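You operate a simulated robot arm through the tools that you are given. There is no shell and no other tool.

You are at the controls of a simulated robot arm. One attempt, no reset.

JOB
Start marker two: pull out the red stop, turn the key, switch on power, then the laser.
Fine: in that order, till it shows READY.

It is judged by the outcome, as a careful person would: the job done as asked, and still so three seconds after it is handed in. It fails if anything else is knocked over, pushed out of place, dropped, spilled or broken.

ROBOT AND FRAMES
A 6-joint arm with a four-finger gripper, fixed in place. Base frame: the origin is on the floor under the middle of its stand, x ahead of it, y to its left, z up. Readings come in cm, degrees, newtons and seconds.
It reaches about 104.1 cm from its shoulder. Its first joint turns from -166.0 to 166.0 degrees. Payload 3.67 kg.
The TCP is the grasp point between the finger pads, 2.8 cm short of the fingertips. In the tool frame z runs along the fingers and y along their closing line. The gripper opens to 11.2 cm; its body begins 7.3 cm behind the TCP.
Orientation is that of the tool frame in the base frame, as a unit quaternion [x, y, z, w]. With the fingers straight down and closing along the base's y, the tool's x points along the base's -x, its y along +y and its z along -z.

CONTROLS
- The arm moves only by the tool send_rows. Its argument "moves" is a list of rows, each a list of 6 numbers: the shift along the tool's x, y, z in cm, then the turn, a rotation vector about the tool's x, y, z in degrees. In form: [[x, y, z, ax, ay, az], ...]. A call has 1 to 20 rows; each row is the pose to reach, as a shift and turn from the pose commanded when the call began, along the tool's axes at that moment. "claw" is the closure in counts, from 0 (fully open) to 255 (shut), set as the call begins (left out, the last holds). Each row takes 0.2 s and may step no farther than 5 cm and 8.6 degrees from the row before; otherwise, or with a gripper value out of range, the whole call is refused. A pose out of reach is approached as far as the arm can. The call stops where the force on the tool passes 90 N (or 10 N more than at its start, if that is more) or the arm is blocked; 0.2 s more then pass. The fingers move at their own pace (about 10.25 cm/s each) and stop on an object; they squeeze with about 36 N. The grip force told is the motor's: it shows also when the fingers shut on nothing. Time passes only in rows, and 0.2 s behind the last, so rows that repeat a pose let the fingers close. The reply holds the time, the measured pose of the TCP, the force on the tool along the base axes, the opening and the grip force, in the units named above and with some noise, with the torque about the TCP (base axes, N m) and any sound that the robot's microphone picked up.
- Cameras (640 x 400 px; columns grow to the right, rows downward): "scene" is fixed at [5, 50, 144.02]; the picture's right is [-0.55, -0.83, 0.00], its down [-0.50, 0.34, -0.80] and it looks along [0.66, -0.44, -0.60] (base axes); focal length 325 px, centre (320, 200). "wrist" rides on the gripper at [6, -1.8, -10.4] in the tool frame; the picture's right is [0.29, 0.96, 0.00], its down [-0.80, 0.24, -0.55] and it looks along [-0.53, 0.16, 0.83] (tool axes); focal length 234 px, centre (320, 200).
- get_image(camera): a new picture of that camera. The clock stands still meanwhile.
- measure_at(camera, pixels): there is no depth. For up to 12 entries [column, row, z] of the newest picture of that camera ("zoom" is the newest enlarged one), the place [x, y] in the base frame at which the ray of that pixel passes the height z, good to about 0.2 cm. The clock stands still meanwhile.
- inspect(camera, box): a new picture of the part [left, top, right, bottom] of that camera's present view, enlarged. The clock stands still meanwhile.
- finish_job(): hands the job in; it is judged then, once.

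Open the gripper and draw the arm clear of the work before you hand the job in, unless the task says otherwise.

The tools are called after ">>>" as name(argument=value, ...) on one line, values as JSON. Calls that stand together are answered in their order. send_rows: Moves the arm, as the interface text tells. Its arguments: {"type":"object","properties":{"moves":{"type":"array"},"claw":{"type":"number"}},"required":["moves"]} The other tools are called the same way: get_image (camera) takes a picture; measure_at (camera, pixels) gives the place at which the rays of pixels pass given heights; inspect (camera, box) takes an enlarged picture of a part of a camera's view; finish_job () hands the job in.

At the start:

```text
time_s: 0.0
position: [52.01, 7.78, 113.32]
ee_rot: [0.0, 1.0, 0.0, 0.0]
wrist_force: [0.7, 0.5, -0.7]
moment: [0.01, -0.01, 0.0]
width: 11.21
finger_force: 0.1
```

scene: 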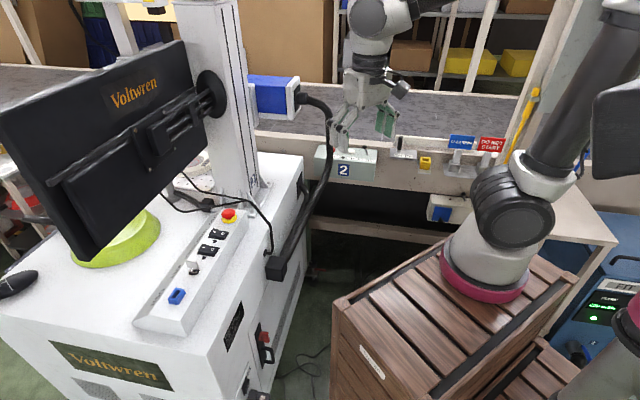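
wrist: 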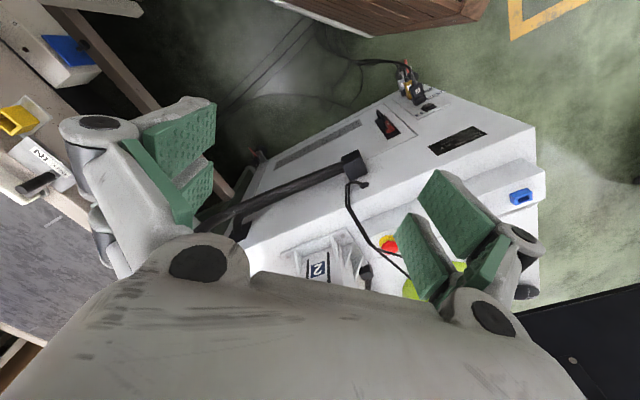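

The scene picture shows a marking machine (Voltwren) with a sloped control panel: red stop at about (228,215), two black rockers, a key switch near (193,267), and a blue item near (176,296). I'll enlarge these areas first.

>>> inspect(camera="scene", box=[130, 190, 290, 340])

>>> inspect(camera="scene", box=[300, 100, 520, 240])

>>> inspect(camera="wrist", box=[260, 150, 560, 320])

>>> inspect(camera="scene", box=[220, 290, 340, 400])

```text
2.67 times, centred on (210, 265) of scene
```

zoom: 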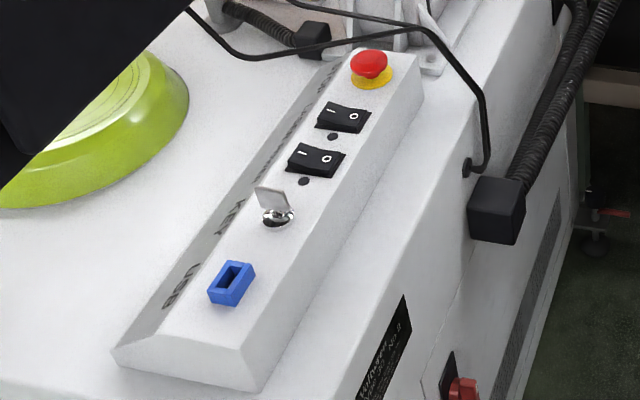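

```text
2.86 times, centred on (410, 170) of scene
```

zoom: 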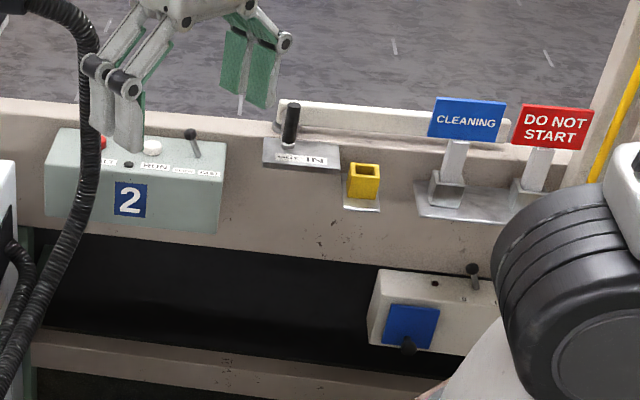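

```text
2.13 times, centred on (410, 235) of wrist
```

zoom: 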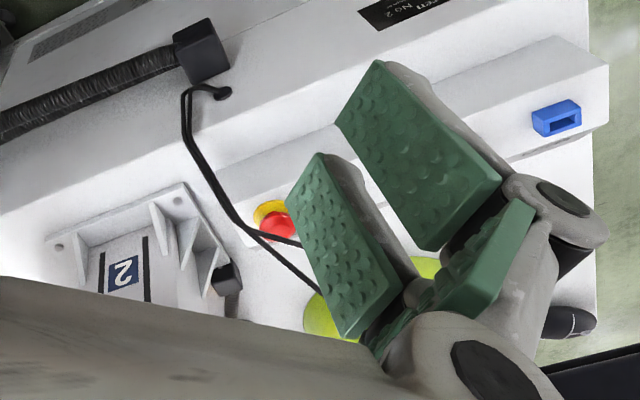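

```text
3.64 times, centred on (280, 345) of scene
```

zoom: 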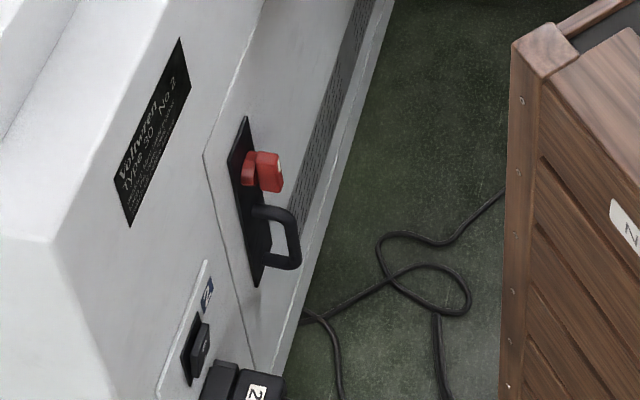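

The panel has its labels on the left slope (STOP ... KEY, USB). I'll zoom in harder on the labels, the monitor, the box marked 2 and the blue unit on the right.

>>> inspect(camera="scene", box=[170, 200, 250, 250])

>>> inspect(camera="scene", box=[160, 240, 240, 290])

>>> inspect(camera="scene", box=[310, 140, 390, 190])

>>> inspect(camera="scene", box=[540, 250, 640, 400])

>>> inspect(camera="scene", box=[0, 0, 300, 190])

```text
8.00 times, centred on (210, 225) of scene
```

zoom: 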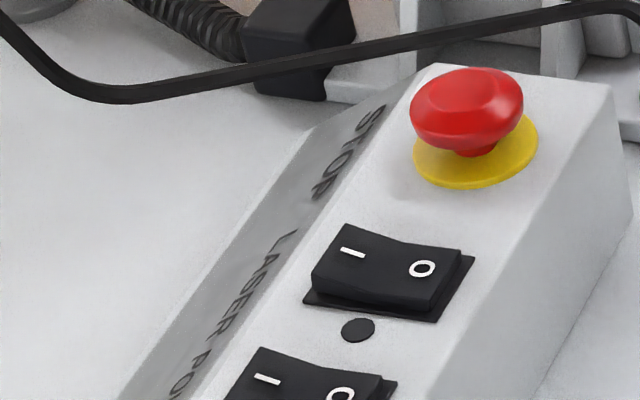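

```text
8.00 times, centred on (200, 265) of scene
```

zoom: 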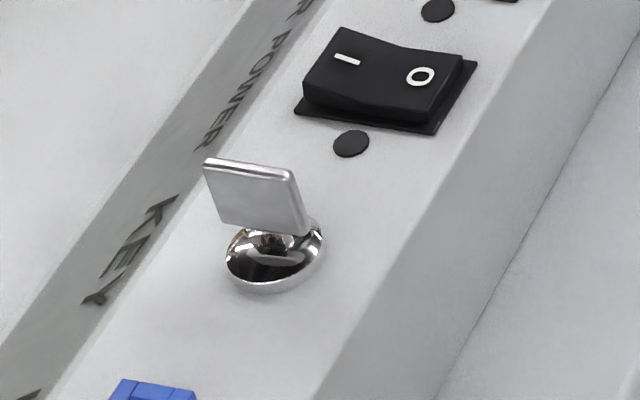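

```text
8.00 times, centred on (350, 165) of scene
```

zoom: 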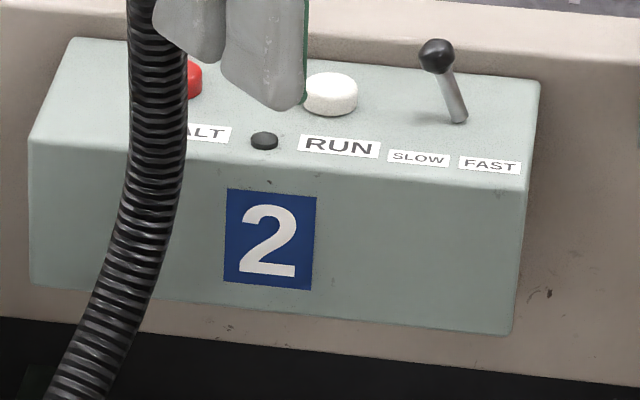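

```text
2.67 times, centred on (590, 325) of scene
```

zoom: 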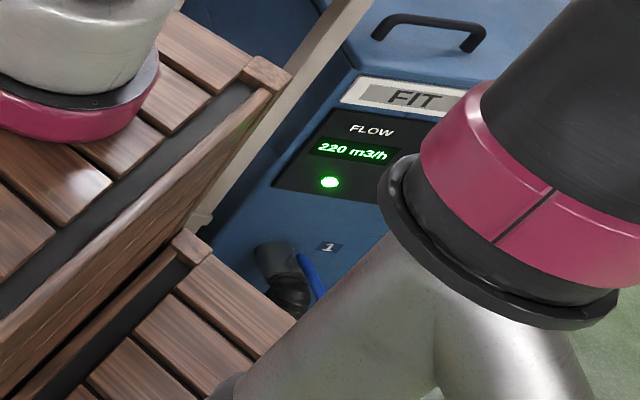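

```text
2.11 times, centred on (150, 95) of scene
```

zoom: 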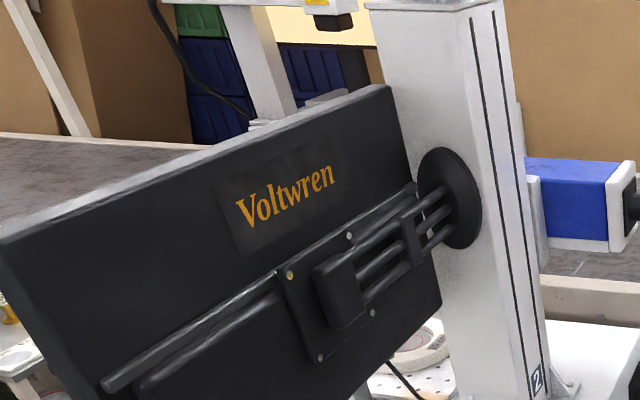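

The labels read STOP, LASER, POWER, KEY and USB from the far end to the near end, so the rocker beside the red stop is LASER and the next is POWER. I'll locate these pixels at several possible heights in both cameras.

>>> measure_at(camera="scene", pixels=[[228.4, 213.1, 84], [228.4, 213.1, 87], [229.5, 219, 84], [218.5, 234.5, 84], [211.5, 249.5, 84], [199, 271.5, 84], [176, 296, 84], [199, 271.5, 81], [229.5, 219, 81], [246, 211, 84], [192, 335, 84], [158, 333, 84]])

>>> measure_at(camera="wrist", pixels=[[391, 255, 84], [391, 255, 87], [386, 247, 84], [386, 247, 81], [520, 205, 84], [520, 205, 81], [538, 138, 80], [455, 175, 80]])

```text
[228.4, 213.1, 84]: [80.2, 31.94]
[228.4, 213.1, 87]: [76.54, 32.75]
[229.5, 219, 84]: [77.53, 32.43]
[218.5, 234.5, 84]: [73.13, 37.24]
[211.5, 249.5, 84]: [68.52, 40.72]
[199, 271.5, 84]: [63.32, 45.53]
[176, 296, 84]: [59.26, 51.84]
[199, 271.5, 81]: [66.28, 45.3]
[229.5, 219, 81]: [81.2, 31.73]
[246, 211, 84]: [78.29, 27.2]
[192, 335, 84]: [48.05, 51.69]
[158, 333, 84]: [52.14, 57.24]
```

```text
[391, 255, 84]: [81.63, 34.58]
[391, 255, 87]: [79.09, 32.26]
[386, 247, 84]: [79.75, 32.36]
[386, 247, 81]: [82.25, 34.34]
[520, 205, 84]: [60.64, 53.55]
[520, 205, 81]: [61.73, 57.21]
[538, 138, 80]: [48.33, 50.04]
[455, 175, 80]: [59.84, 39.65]
```

I need the finger geometry before choosing how to press and grip, so I'll zoom on the gripper in the scene picture and again on the control panel in the wrist view.

>>> inspect(camera="scene", box=[310, 40, 430, 180])

>>> inspect(camera="wrist", box=[0, 60, 640, 400])

>>> inspect(camera="wrist", box=[340, 60, 480, 150])

```text
2.86 times, centred on (370, 110) of scene
```

zoom: 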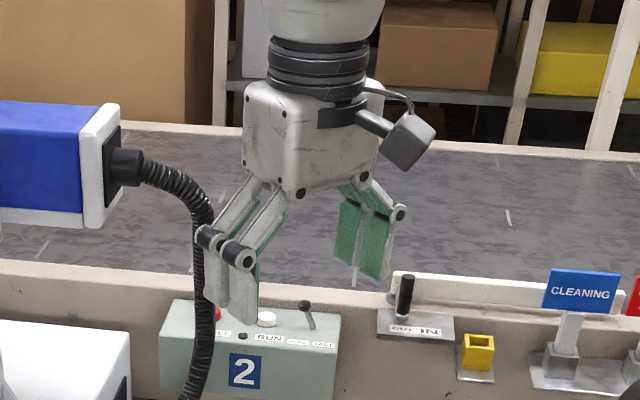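

```text
1.00 times, centred on (320, 230) of wrist (not enlarged: the box is as wide or as high as the picture)
```

zoom: 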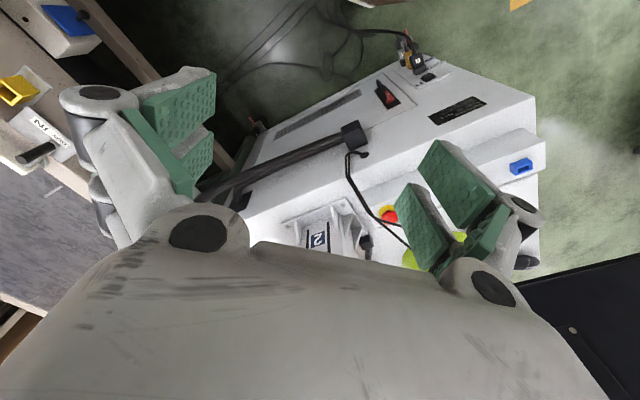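

```text
4.44 times, centred on (410, 105) of wrist
```

zoom: 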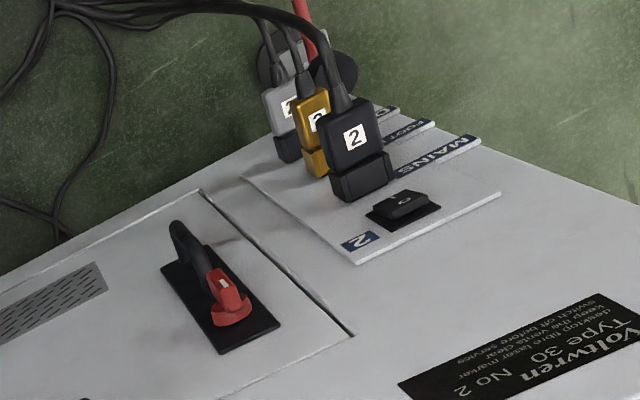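

The gripper is clear of the machine now, with the hose below and ahead of it. I'll rise a little, move toward the machine and yaw about -43° so the wrist camera looks across the panel and the monitor's back.

>>> send_rows(moves=[[-0.6, 1.4, -0.8, 0, 0, -7], [-1.3, 2.8, -1.6, 0, 0, -14], [-2, 4.2, -2.4, 0, 0, -21], [-2.7, 5.6, -3.2, 0, 0, -28], [-3.4, 7, -4, 0, 0, -35], [-4, 8.2, -4.7, 0, 0, -43]])

>>> get_image(camera="wrist")

>>> get_image(camera="scene")

```text
time_s: 1.4
position: [56.17, 16.12, 117.8]
ee_rot: [-0.368, 0.93, 0.001, 0.0]
wrist_force: [-0.1, -0.8, -1.4]
moment: [0.02, -0.03, -0.01]
width: 11.2
finger_force: 0.0
```

```text
taken
```

wrist: 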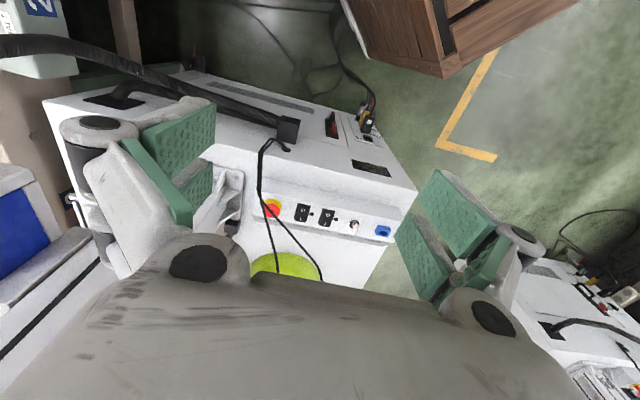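

```text
taken
```

scene: 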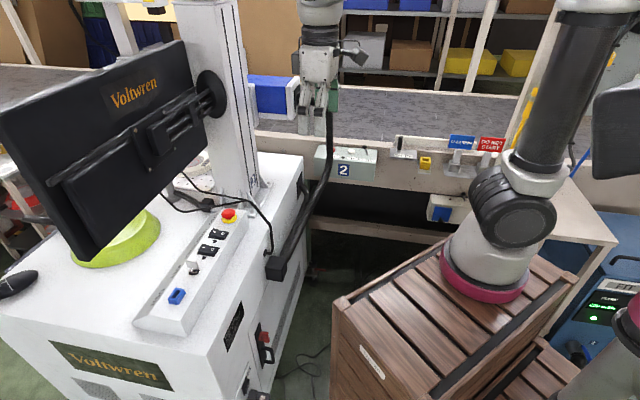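

Now the panel lies in a row in the wrist view: stop (273,208), LASER rocker (303,212), POWER (327,216), key (354,222), USB (382,231). A black cable crosses near the stop, so I'll enlarge this.

>>> inspect(camera="wrist", box=[240, 130, 340, 290])

>>> inspect(camera="wrist", box=[255, 185, 405, 250])

>>> inspect(camera="wrist", box=[530, 200, 640, 400])

>>> inspect(camera="scene", box=[150, 165, 290, 265])

```text
2.50 times, centred on (290, 210) of wrist
```

zoom: 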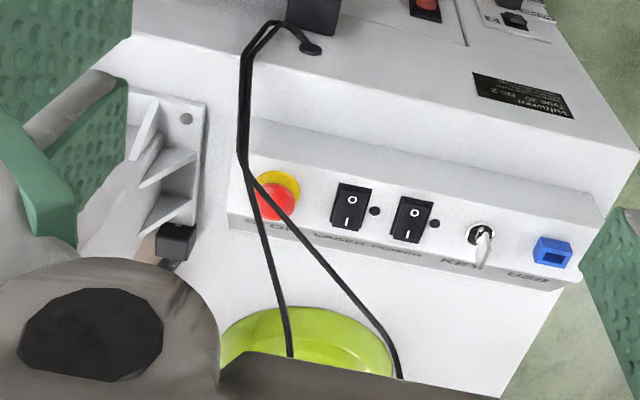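

```text
4.27 times, centred on (330, 218) of wrist
```

zoom: 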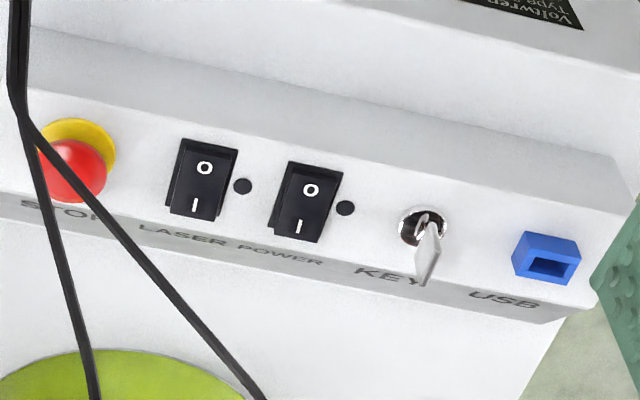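

```text
2.00 times, centred on (585, 300) of wrist
```

zoom: 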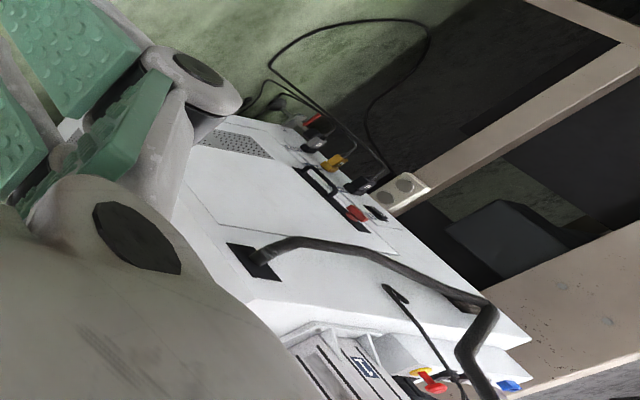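

```text
4.00 times, centred on (220, 215) of scene
```

zoom: 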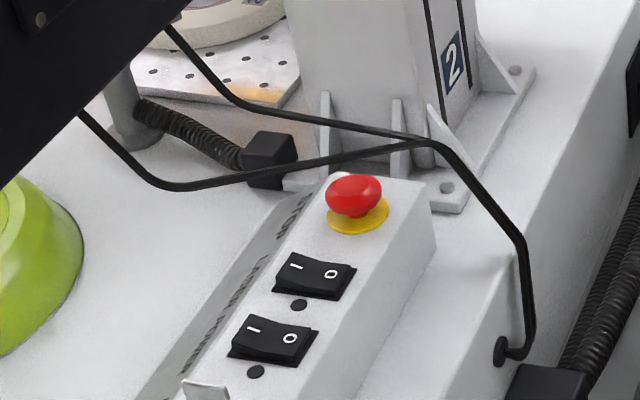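

Two thin cables rise from the grommet and fork near the stop on their way to the monitor. I'll locate the fork (scene ≈(248.8,201.3), wrist ≈(260,198)), the stop, and the other parts from both views to triangulate heights.

>>> measure_at(camera="scene", pixels=[[248.8, 201.3, 85], [248.8, 201.3, 95], [271.3, 226, 85], [271.3, 226, 95], [228.4, 213.5, 85], [228.4, 213.5, 90], [229.3, 219.5, 80], [229.3, 219.5, 85], [182, 211, 85], [182, 211, 95], [218.5, 234, 80], [218.5, 234, 85]])

>>> measure_at(camera="wrist", pixels=[[260, 198, 85], [260, 198, 95], [260, 155, 85], [260, 155, 95], [272.5, 208.5, 85], [272.5, 208.5, 90], [273.5, 202, 80], [273.5, 202, 85], [302.5, 211.5, 80], [302.5, 211.5, 85], [353.8, 222, 80], [353.8, 222, 85]])

```text
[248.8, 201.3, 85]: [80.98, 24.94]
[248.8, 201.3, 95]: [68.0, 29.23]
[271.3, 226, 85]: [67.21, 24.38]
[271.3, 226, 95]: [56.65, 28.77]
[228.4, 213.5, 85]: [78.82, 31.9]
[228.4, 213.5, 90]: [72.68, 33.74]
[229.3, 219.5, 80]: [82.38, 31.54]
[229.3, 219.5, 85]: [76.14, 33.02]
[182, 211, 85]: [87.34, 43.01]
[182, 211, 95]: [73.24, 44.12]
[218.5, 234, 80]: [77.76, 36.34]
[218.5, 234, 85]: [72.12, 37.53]
```

```text
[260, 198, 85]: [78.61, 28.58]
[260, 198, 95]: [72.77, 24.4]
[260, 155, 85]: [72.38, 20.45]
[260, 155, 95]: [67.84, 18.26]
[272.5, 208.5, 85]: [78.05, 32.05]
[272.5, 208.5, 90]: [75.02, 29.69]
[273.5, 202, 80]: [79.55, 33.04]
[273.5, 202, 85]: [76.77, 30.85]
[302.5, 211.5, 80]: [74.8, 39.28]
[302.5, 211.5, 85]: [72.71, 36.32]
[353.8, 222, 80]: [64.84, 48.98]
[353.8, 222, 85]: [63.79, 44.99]
```

From the two views, the stop's dome is near (78.2, 32.2, 85.7), the panel top near z≈82.7, and the cables cross over it near z≈90–92. That rules out a plain vertical descent, so I need to see how the arm itself stands before planning a slanted approach.

>>> inspect(camera="scene", box=[400, 0, 640, 400])

>>> inspect(camera="scene", box=[240, 0, 460, 180])

>>> inspect(camera="wrist", box=[240, 60, 420, 200])

```text
1.00 times, centred on (520, 200) of scene (not enlarged: the box is as wide or as high as the picture)
```

zoom: 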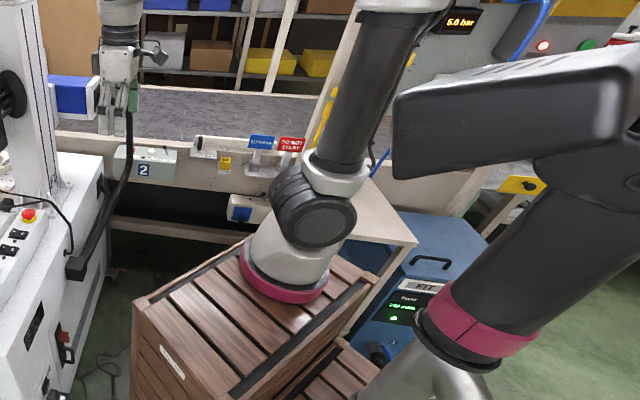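

```text
2.22 times, centred on (350, 90) of scene
```

zoom: 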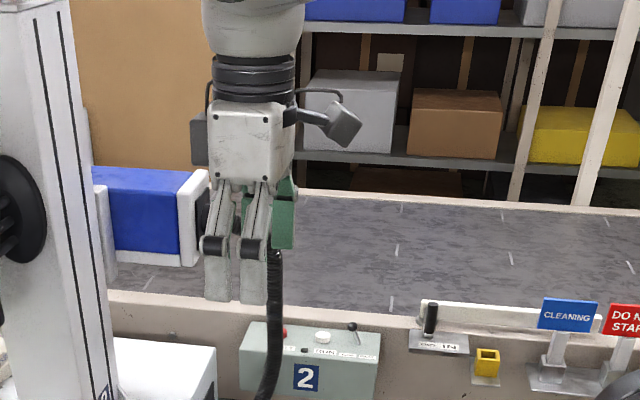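

```text
2.86 times, centred on (330, 130) of wrist
```

zoom: 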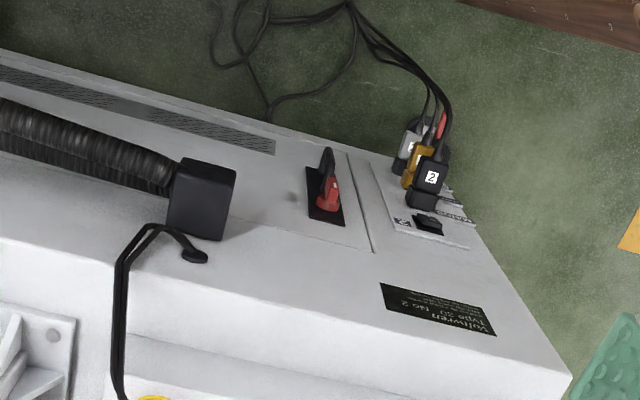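

I'll check where the arm bases sit using the scene view's ray tool, to know which arm in the picture is mine.

>>> measure_at(camera="scene", pixels=[[485, 285, 40], [485, 285, 60], [485, 285, 80], [630, 320, 60], [630, 320, 90], [630, 320, 110], [510, 215, 60], [510, 215, 90], [320, 20, 125], [345, 290, 0], [345, 290, 60]])

>>> inspect(camera="scene", box=[440, 160, 580, 310])

```text
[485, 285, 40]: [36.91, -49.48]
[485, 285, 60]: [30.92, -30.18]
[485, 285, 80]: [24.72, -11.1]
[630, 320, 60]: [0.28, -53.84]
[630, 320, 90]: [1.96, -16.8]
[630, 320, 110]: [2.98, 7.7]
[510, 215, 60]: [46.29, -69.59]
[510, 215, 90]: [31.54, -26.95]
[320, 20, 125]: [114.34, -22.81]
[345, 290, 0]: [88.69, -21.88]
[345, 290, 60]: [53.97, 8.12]
```

```text
2.67 times, centred on (510, 235) of scene
```

zoom: 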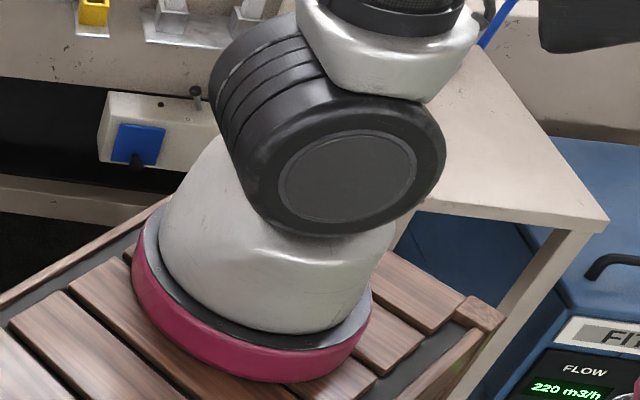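

The gripper is well clear at z≈118. I'll turn it in place by about -137° so the camera ends up on the far side; when I pitch the tool toward horizontal the camera will then ride on top.

>>> send_rows(moves=[[0, 0, 0, 0, 0, -8.5], [0, 0, 0, 0, 0, -17], [0, 0, 0, 0, 0, -25.5], [0, 0, 0, 0, 0, -34], [0, 0, 0, 0, 0, -42.5], [0, 0, 0, 0, 0, -51], [0, 0, 0, 0, 0, -59.5], [0, 0, 0, 0, 0, -68], [0, 0, 0, 0, 0, -76.5], [0, 0, 0, 0, 0, -85], [0, 0, 0, 0, 0, -93.5], [0, 0, 0, 0, 0, -102], [0, 0, 0, 0, 0, -110.5], [0, 0, 0, 0, 0, -119], [0, 0, 0, 0, 0, -127.5], [0, 0, 0, 0, 0, -136]])

>>> get_image(camera="scene")

>>> get_image(camera="wrist")

```text
time_s: 4.8
position: [56.14, 16.11, 117.82]
ee_rot: [1.0, -0.007, 0.0, 0.0]
wrist_force: [-0.1, -0.4, 0.0]
moment: [0.03, 0.0, -0.01]
width: 11.19
finger_force: 0.0
```

```text
taken
```

scene: 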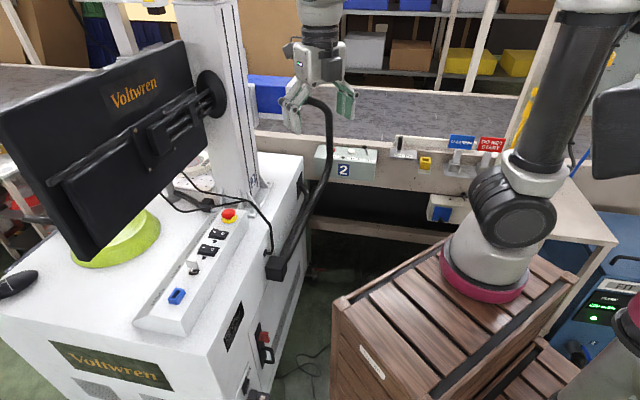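

```text
taken
```

wrist: 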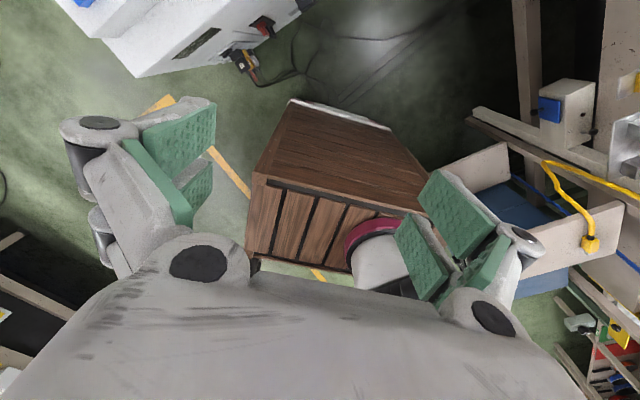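

The wrist view now shows the crate and an arm base with a pink ring (375,240). I'll use off-centre enlargements of the scene view to see the full arm layout beyond the picture's edge.

>>> inspect(camera="scene", box=[600, 0, 640, 400])

>>> inspect(camera="scene", box=[0, 0, 640, 20])

>>> inspect(camera="scene", box=[620, 0, 640, 10])

>>> inspect(camera="scene", box=[600, 0, 640, 300])

```text
1.00 times, centred on (620, 200) of scene (not enlarged: the box is as wide or as high as the picture)
```

zoom: 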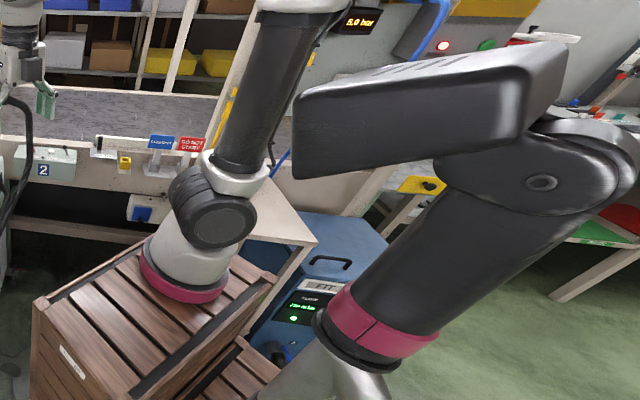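

```text
1.00 times, centred on (320, 10) of scene (not enlarged: the box is as wide or as high as the picture)
```

zoom: 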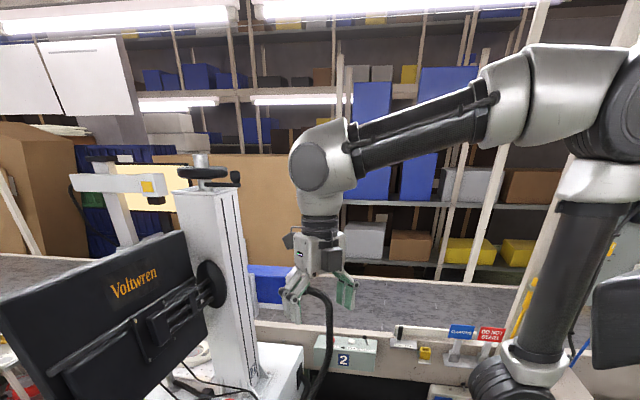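

```text
16.00 times, centred on (630, 5) of scene
```

zoom: 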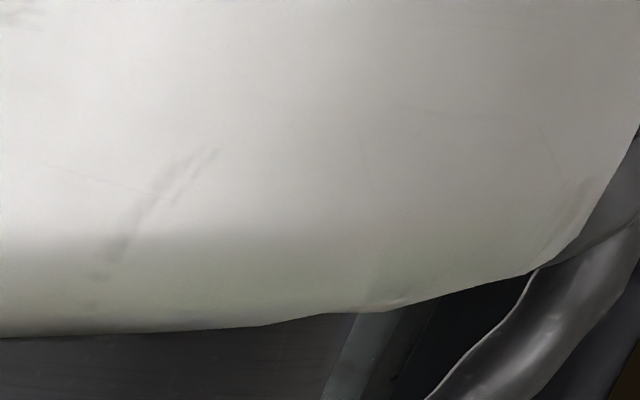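

```text
1.33 times, centred on (620, 150) of scene
```

zoom: 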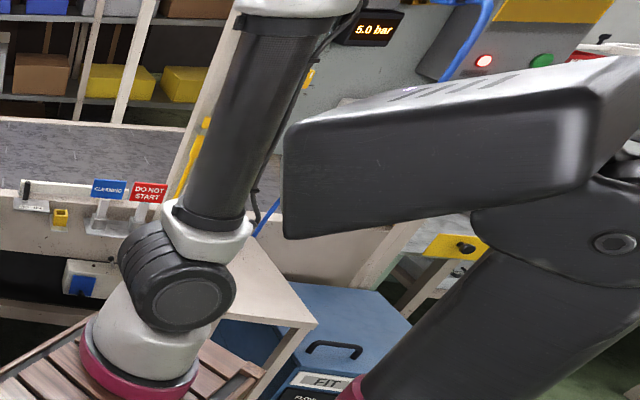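

My arm is the one on the crate, with the elbow high and the forearm coming from above. I'll now pitch the tool about 70° toward horizontal (pointing +x, camera on top) while moving to a standoff near (62, 31, 104), clear of cables and hose.

>>> send_rows(moves=[[0.67, -1.67, 0.8, 0, 7.8, 0], [1.33, -3.33, 1.6, 0, 15.6, 0], [2, -5, 2.8, 0, 23.4, 0], [2.67, -6.67, 4.4, 0, 31.2, 0], [3.33, -8.33, 6, 0, 39, 0], [4, -10, 8, 0, 46.8, 0], [4.67, -11.67, 10, 0, 54.6, 0], [5.33, -13.33, 12, 0, 62.4, 0], [6, -15, 14, 0, 70, 0]])

>>> get_image(camera="wrist")

>>> get_image(camera="scene")

```text
time_s: 6.8
position: [62.38, 30.89, 103.93]
ee_rot: [0.819, -0.008, 0.574, 0.004]
wrist_force: [0.2, -0.3, -0.1]
moment: [0.04, 0.01, -0.01]
width: 11.2
finger_force: 0.1
```

```text
taken
```

wrist: 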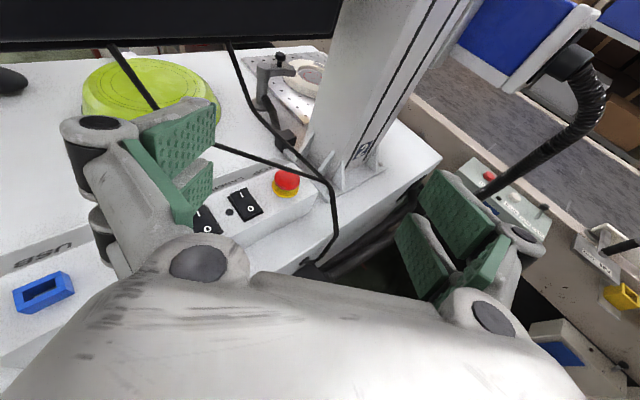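

```text
taken
```

scene: 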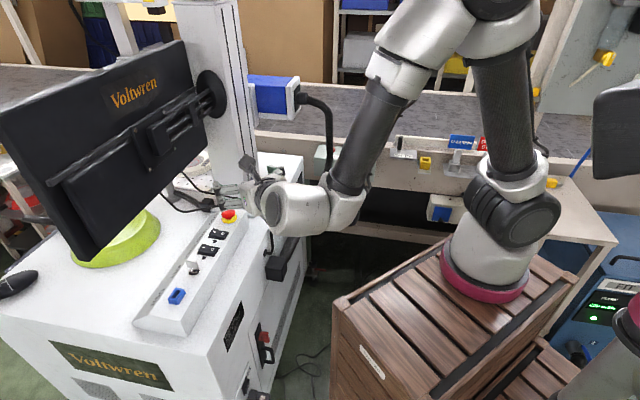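

Now I have a good third view: dome at (286,182), cable fork near (332,185), one branch going left toward (112,47), the other toward (230,45). I'll enlarge and measure these rays to fix the cable's heights.

>>> inspect(camera="wrist", box=[190, 130, 350, 290])

>>> inspect(camera="wrist", box=[60, 20, 320, 180])

>>> measure_at(camera="wrist", pixels=[[330, 184, 85], [330, 184, 92], [286, 182, 84], [286, 182, 88], [285, 190, 82], [285, 190, 84], [246, 204, 82], [246, 204, 85], [230, 153, 88], [230, 153, 95], [270, 130, 90], [270, 130, 96]])

```text
2.50 times, centred on (270, 210) of wrist
```

zoom: 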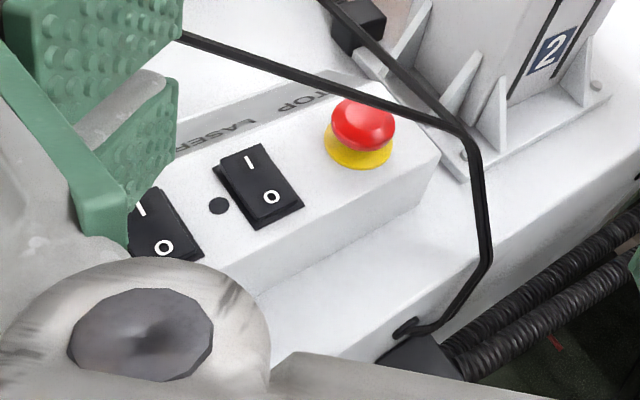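

```text
2.46 times, centred on (190, 100) of wrist
```

zoom: 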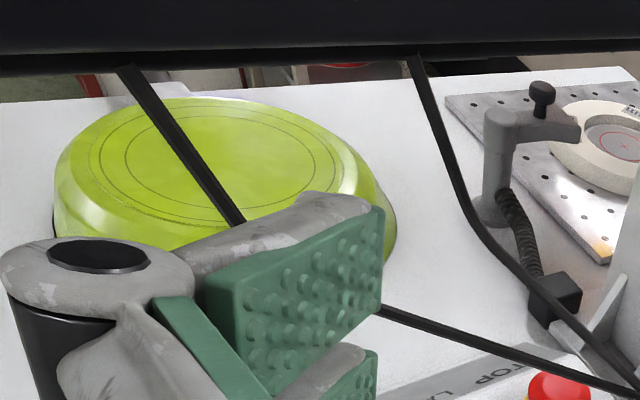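

```text
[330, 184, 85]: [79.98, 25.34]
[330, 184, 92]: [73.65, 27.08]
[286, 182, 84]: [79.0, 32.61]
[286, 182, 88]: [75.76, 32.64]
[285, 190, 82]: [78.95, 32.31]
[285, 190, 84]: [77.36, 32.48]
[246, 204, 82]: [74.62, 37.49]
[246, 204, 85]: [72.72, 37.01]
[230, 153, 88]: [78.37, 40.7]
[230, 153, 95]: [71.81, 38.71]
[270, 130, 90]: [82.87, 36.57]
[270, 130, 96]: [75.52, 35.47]
```

The fork is near (77.6, 26.2, 87.5) and the dome near (77.5, 32.3, 86). I'll measure panel corners and the rocker ends in both cameras to learn whether the panel's top is tilted.

>>> measure_at(camera="wrist", pixels=[[318, 190, 81], [318, 190, 84], [290, 163, 81], [290, 163, 84], [241.6, 194.8, 82], [241.6, 194.8, 85], [250.4, 208.8, 82], [250.4, 208.8, 85], [336, 200, 80], [336, 200, 86], [338, 232, 78], [338, 232, 82]])

>>> inspect(camera="scene", box=[200, 195, 260, 245])

>>> measure_at(camera="scene", pixels=[[246.25, 210.5, 81], [246.25, 210.5, 84], [223.75, 208, 81], [223.75, 208, 84], [214, 231.5, 82], [214, 231.5, 85], [222.7, 233.6, 82], [222.7, 233.6, 85], [265, 252, 76], [265, 252, 80], [271.5, 227, 78], [271.5, 227, 84]])

```text
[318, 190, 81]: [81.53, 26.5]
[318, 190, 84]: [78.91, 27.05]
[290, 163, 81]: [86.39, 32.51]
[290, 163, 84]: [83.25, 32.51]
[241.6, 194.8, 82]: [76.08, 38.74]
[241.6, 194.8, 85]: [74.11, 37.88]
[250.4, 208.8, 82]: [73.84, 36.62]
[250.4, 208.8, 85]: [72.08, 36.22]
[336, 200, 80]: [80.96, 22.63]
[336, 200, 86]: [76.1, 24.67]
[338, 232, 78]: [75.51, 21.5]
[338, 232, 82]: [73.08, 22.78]
```

```text
8.00 times, centred on (230, 220) of scene
```

zoom: 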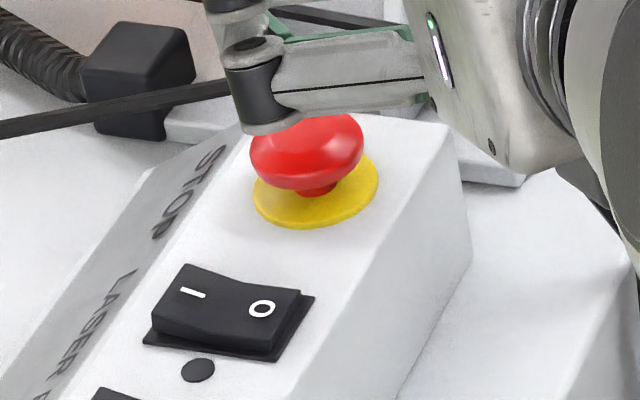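

```text
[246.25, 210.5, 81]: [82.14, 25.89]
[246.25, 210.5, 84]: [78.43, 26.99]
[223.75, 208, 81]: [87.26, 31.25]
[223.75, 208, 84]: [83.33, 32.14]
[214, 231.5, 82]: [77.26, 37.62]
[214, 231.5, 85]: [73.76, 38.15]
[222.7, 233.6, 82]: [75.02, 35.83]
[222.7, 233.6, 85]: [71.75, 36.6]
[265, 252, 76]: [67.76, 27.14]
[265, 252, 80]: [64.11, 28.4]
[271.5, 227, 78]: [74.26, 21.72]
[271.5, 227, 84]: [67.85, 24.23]
```

The panel is nearly horizontal (top z≈82.8, I/O marks at z≈84.3). I'll refine the stop's centre using the dome and yellow-disc outlines in both cameras, plus more points on the cables.

>>> measure_at(camera="wrist", pixels=[[287.4, 179.6, 84], [287.4, 179.6, 87], [284.8, 189.2, 82], [284.8, 189.2, 84], [290, 169, 88], [290, 169, 92], [250, 156.4, 90], [250, 156.4, 94], [294, 151, 90], [294, 151, 94], [308, 166, 88], [308, 166, 92]])

>>> measure_at(camera="scene", pixels=[[228.4, 213.9, 84], [228.4, 213.9, 87], [229.5, 218.75, 82], [229.5, 218.75, 84], [231, 204, 88], [231, 204, 92], [215, 206.3, 90], [215, 206.3, 94], [221.3, 195.5, 90], [221.3, 195.5, 94], [240, 199.8, 88], [240, 199.8, 92]])

```text
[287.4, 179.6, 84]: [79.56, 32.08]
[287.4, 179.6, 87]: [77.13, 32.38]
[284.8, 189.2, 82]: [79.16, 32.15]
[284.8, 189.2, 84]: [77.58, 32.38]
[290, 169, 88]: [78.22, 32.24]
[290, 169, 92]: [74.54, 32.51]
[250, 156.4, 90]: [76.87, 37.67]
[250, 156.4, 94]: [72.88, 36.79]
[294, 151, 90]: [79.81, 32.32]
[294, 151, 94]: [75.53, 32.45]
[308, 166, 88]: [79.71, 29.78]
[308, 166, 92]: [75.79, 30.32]
```

```text
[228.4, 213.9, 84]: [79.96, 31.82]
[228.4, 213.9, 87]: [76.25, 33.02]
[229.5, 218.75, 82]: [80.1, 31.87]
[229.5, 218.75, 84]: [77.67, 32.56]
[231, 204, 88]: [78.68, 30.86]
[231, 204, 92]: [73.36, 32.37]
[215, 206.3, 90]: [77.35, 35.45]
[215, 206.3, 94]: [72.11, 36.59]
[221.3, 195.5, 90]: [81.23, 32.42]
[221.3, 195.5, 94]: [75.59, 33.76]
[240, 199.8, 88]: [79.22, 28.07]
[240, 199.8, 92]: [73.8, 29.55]
```

Triangulating gives the stop's axis at about (78.1, 32.3), dome centre z≈85.65, with cable A passing at about (77.9, 32.4, 91.8) and cable B at (76.2, 32.4, 89.9). A tool leaning slightly back toward the robot, closing roughly along x, lets both cables pass between the finger pairs and under the palm. I'll first reorient at a safe height.

>>> send_rows(moves=[[0.49, 0.27, 0.1, -2.69, -4.01, 6.4], [0.99, 0.55, 0.2, -5.39, -8.01, 12.8], [1.48, 0.82, 0.3, -8.08, -12.02, 19.2], [1.97, 1.09, 0.4, -10.77, -16.03, 25.6], [2.46, 1.36, 0.5, -13.46, -20.04, 32.0], [2.96, 1.64, 0.6, -16.16, -24.04, 38.4], [3.45, 1.91, 0.7, -18.85, -28.05, 44.8], [3.94, 2.18, 0.79, -21.54, -32.06, 51.2], [4.44, 2.46, 0.89, -24.24, -36.06, 57.6], [4.93, 2.73, 0.99, -26.93, -40.07, 64.0], [5.42, 3.0, 1.09, -29.62, -44.08, 70.4], [5.91, 3.27, 1.19, -32.31, -48.09, 76.8], [6.41, 3.55, 1.29, -35.01, -52.09, 83.2], [6.9, 3.82, 1.39, -37.7, -56.1, 89.6]])

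>>> get_image(camera="wrist")

>>> get_image(camera="scene")

```text
time_s: 9.8
position: [65.72, 27.07, 109.93]
ee_rot: [-0.688, 0.709, 0.019, 0.152]
wrist_force: [-0.2, 0.0, -0.5]
moment: [-0.02, 0.03, 0.05]
width: 11.22
finger_force: 0.0
```

```text
taken
```

wrist: 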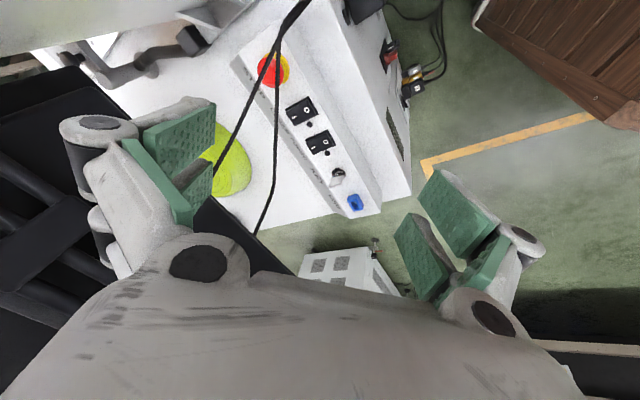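

```text
taken
```

scene: 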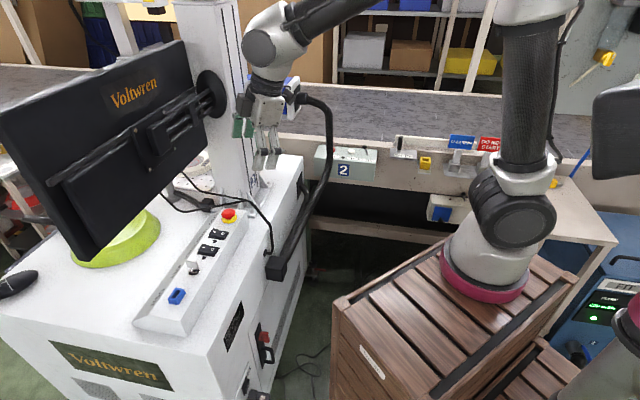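

Orientation came out as planned and the dome shows at (272,68) with the cables crossing it. I'll move over to the pre-grasp point (75.1, 27.8, 100.4), first sideways then down, with fingertips still well above the cables.

>>> send_rows(moves=[[-0.19, -2.3, 0.49, 0, 0, 0], [-0.38, -4.6, 0.98, 0, 0, 0], [-0.57, -6.9, 1.46, 0, 0, 0], [-0.76, -9.18, 1.95, 0, 0, 0], [-0.2, -8.75, 4.2, 0, 0, 0], [0.4, -8.3, 6.5, 0, 0, 0], [0.95, -7.9, 8.7, 0, 0, 0], [1.53, -7.45, 10.99, 0, 0, 0]])

>>> get_image(camera="wrist")

>>> get_image(camera="scene")

```text
time_s: 11.6
position: [75.36, 27.71, 100.5]
ee_rot: [-0.689, 0.709, 0.019, 0.152]
wrist_force: [-1.0, -0.1, -0.4]
moment: [0.01, -0.01, 0.03]
width: 11.19
finger_force: 0.1
```

```text
taken
```

wrist: 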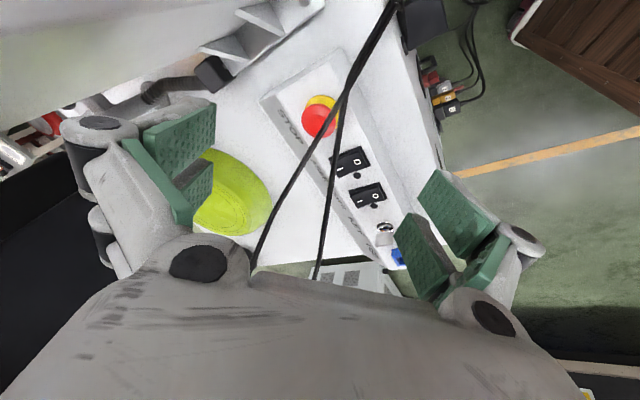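

```text
taken
```

scene: 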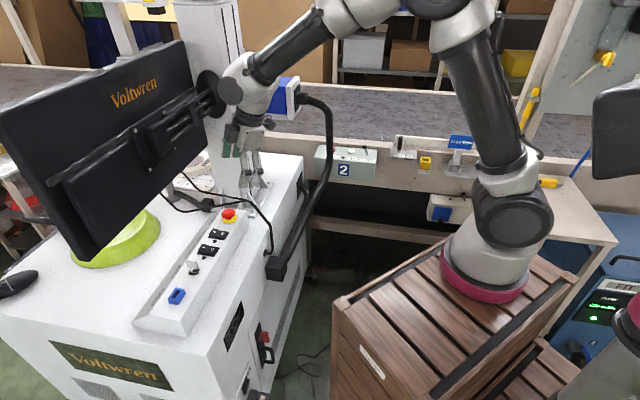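

Pre-grasp reached. The dome is at (319,119) in the wrist view with the cable fork just above it; I'll enlarge it and measure dome and cable rays from this closer view.

>>> inspect(camera="wrist", box=[230, 60, 410, 290])

>>> inspect(camera="wrist", box=[280, 60, 380, 160])

>>> measure_at(camera="wrist", pixels=[[319.5, 119, 85.65], [319.5, 119, 87], [322, 105, 83.5], [300, 167, 90], [300, 167, 93], [338, 135, 88], [338, 135, 91], [320, 135, 88], [320, 135, 92], [350, 161, 83.5], [370, 195, 83.5], [386, 228, 84]])

```text
1.74 times, centred on (320, 175) of wrist
```

zoom: 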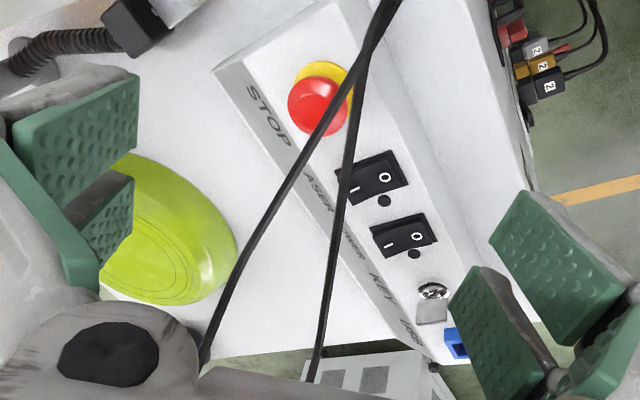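

```text
4.00 times, centred on (330, 110) of wrist
```

zoom: 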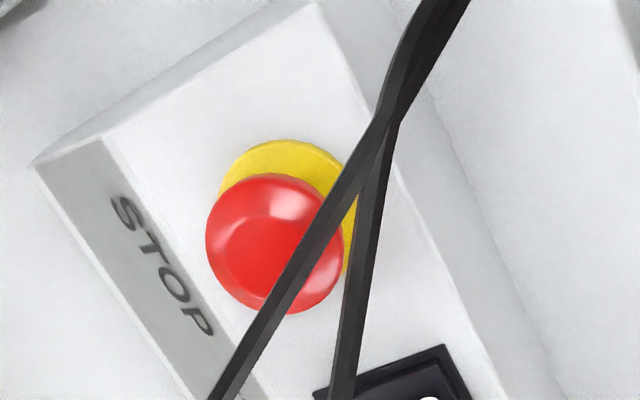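

```text
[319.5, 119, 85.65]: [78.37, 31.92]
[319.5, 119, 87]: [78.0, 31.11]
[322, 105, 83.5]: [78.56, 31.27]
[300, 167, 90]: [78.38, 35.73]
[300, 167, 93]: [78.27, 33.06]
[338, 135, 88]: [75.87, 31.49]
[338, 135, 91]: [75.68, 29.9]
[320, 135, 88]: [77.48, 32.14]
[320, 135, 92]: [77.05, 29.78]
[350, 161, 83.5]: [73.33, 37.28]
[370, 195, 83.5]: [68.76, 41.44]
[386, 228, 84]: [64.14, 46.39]
```

From this view the stop's axis is at (78.45, 32.2), and the cables sit about 1–2 cm toward -x at finger-knuckle level. Leaning the tool further back toward the robot (about 28°) centres both cables between the finger pairs; I'll re-orient at this height and close to about 8 cm.

>>> send_rows(moves=[[0.57, 0.82, 0.58, 3.12, -2.0, 2.06], [1.13, 1.64, 1.17, 6.25, -3.99, 4.11], [1.7, 2.46, 1.75, 9.37, -5.99, 6.17], [1.7, 2.46, 1.75, 9.37, -5.99, 6.17]], claw=70)

>>> get_image(camera="wrist")

>>> inspect(camera="scene", box=[200, 120, 320, 260])

```text
time_s: 12.6
position: [73.14, 26.83, 97.97]
ee_rot: [-0.633, 0.735, 0.005, 0.244]
wrist_force: [-0.1, 0.0, 0.1]
moment: [0.01, -0.02, -0.01]
width: 8.13
finger_force: 0.1
```

```text
taken
```

wrist: 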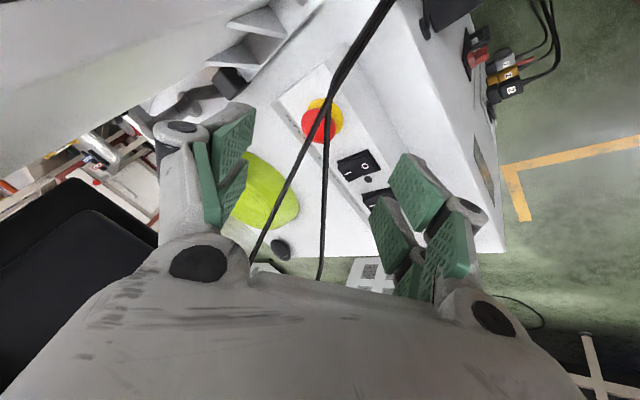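

```text
2.86 times, centred on (260, 190) of scene
```

zoom: 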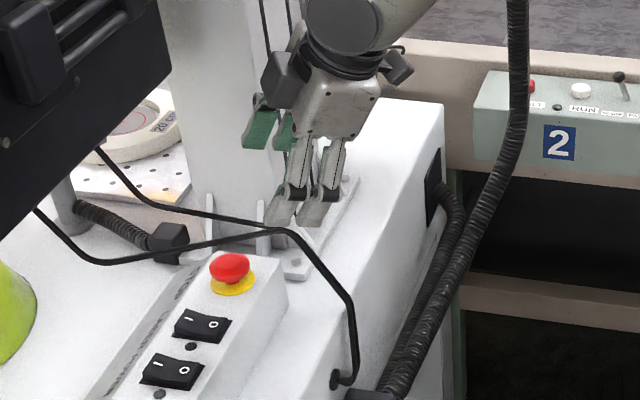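

Fingers are at 8.1 cm and the dome lies between them at about (316,125). I'll enlarge the view to check the dome and cable positions relative to the finger gap.

>>> inspect(camera="wrist", box=[270, 70, 370, 170])

>>> inspect(camera="wrist", box=[150, 90, 500, 310])

```text
4.00 times, centred on (320, 120) of wrist
```

zoom: 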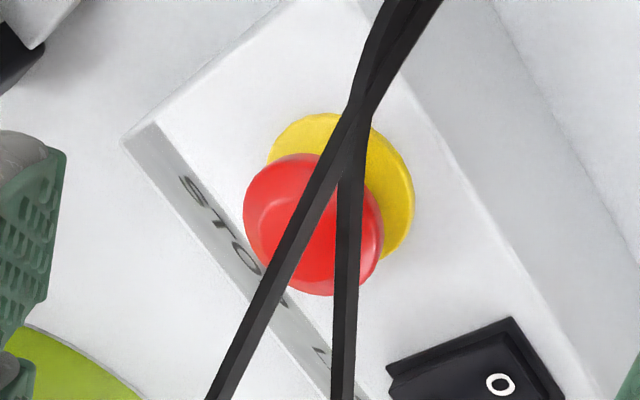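

```text
1.82 times, centred on (325, 200) of wrist
```

zoom: 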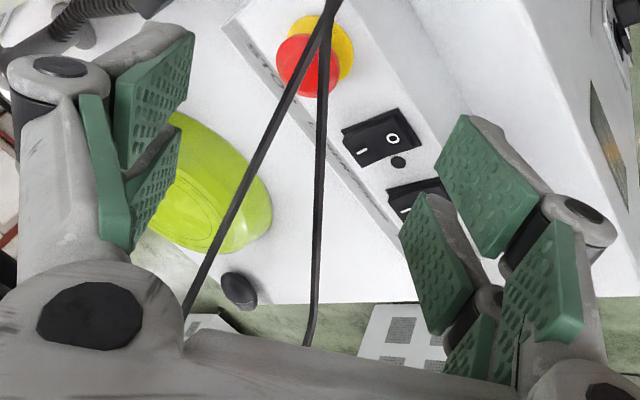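

The dome is centred between the fingers, and the cables lie about ±1.3 cm either side of the finger midline at the level where they will pass. I'll narrow the fingers to about 5.7 cm and descend 6 cm along the tool axis, then check.

>>> send_rows(moves=[[0, 0, 0, 0, 0, 0], [0, 0, 1.5, 0, 0, 0], [0, 0, 3, 0, 0, 0], [0, 0, 4.5, 0, 0, 0], [0, 0, 6, 0, 0, 0]], claw=125)

>>> get_image(camera="wrist")

>>> inspect(camera="scene", box=[190, 150, 290, 250])

```text
time_s: 13.8
position: [75.2, 28.56, 92.7]
ee_rot: [-0.633, 0.735, 0.005, 0.243]
wrist_force: [0.0, -0.8, 0.9]
moment: [-0.02, -0.02, 0.0]
width: 5.73
finger_force: 0.0
```

```text
taken
```

wrist: 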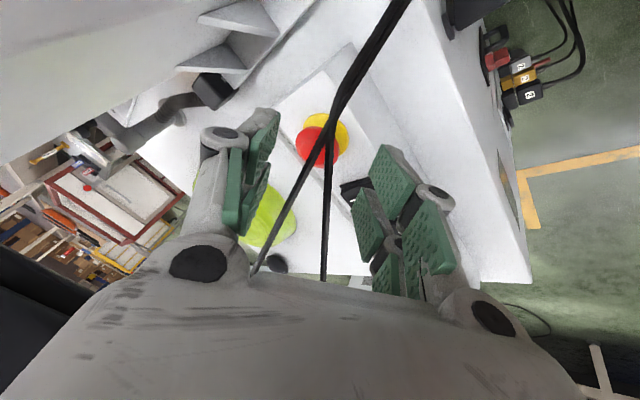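

```text
4.00 times, centred on (240, 200) of scene
```

zoom: 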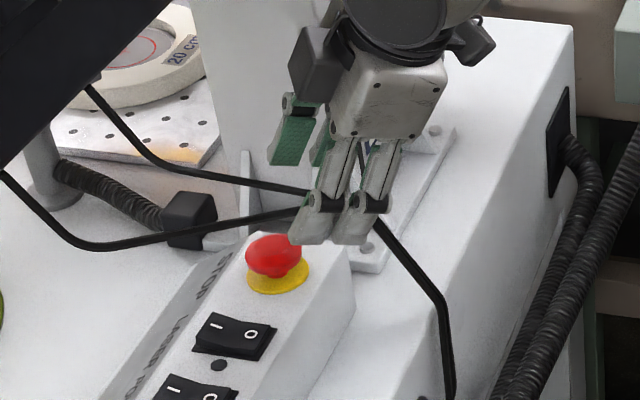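

The cables now run between the two finger pairs. I'll enlarge to verify the dome centring before the final 6.5 cm.

>>> inspect(camera="wrist", box=[230, 90, 410, 290])

>>> inspect(camera="wrist", box=[270, 90, 370, 190])

```text
2.00 times, centred on (320, 190) of wrist
```

zoom: 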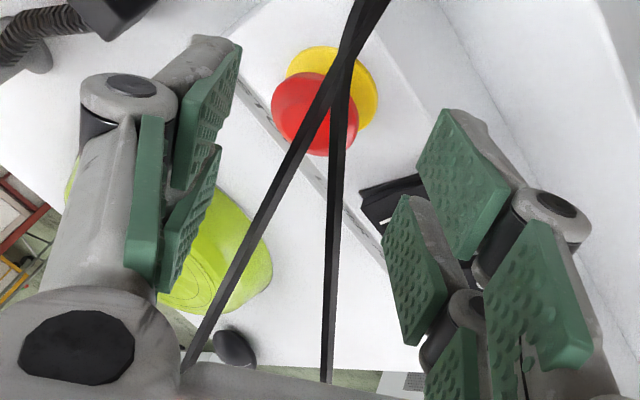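

```text
4.00 times, centred on (320, 140) of wrist
```

zoom: 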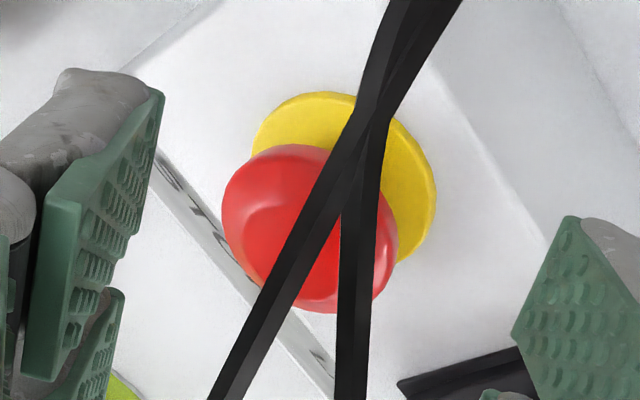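

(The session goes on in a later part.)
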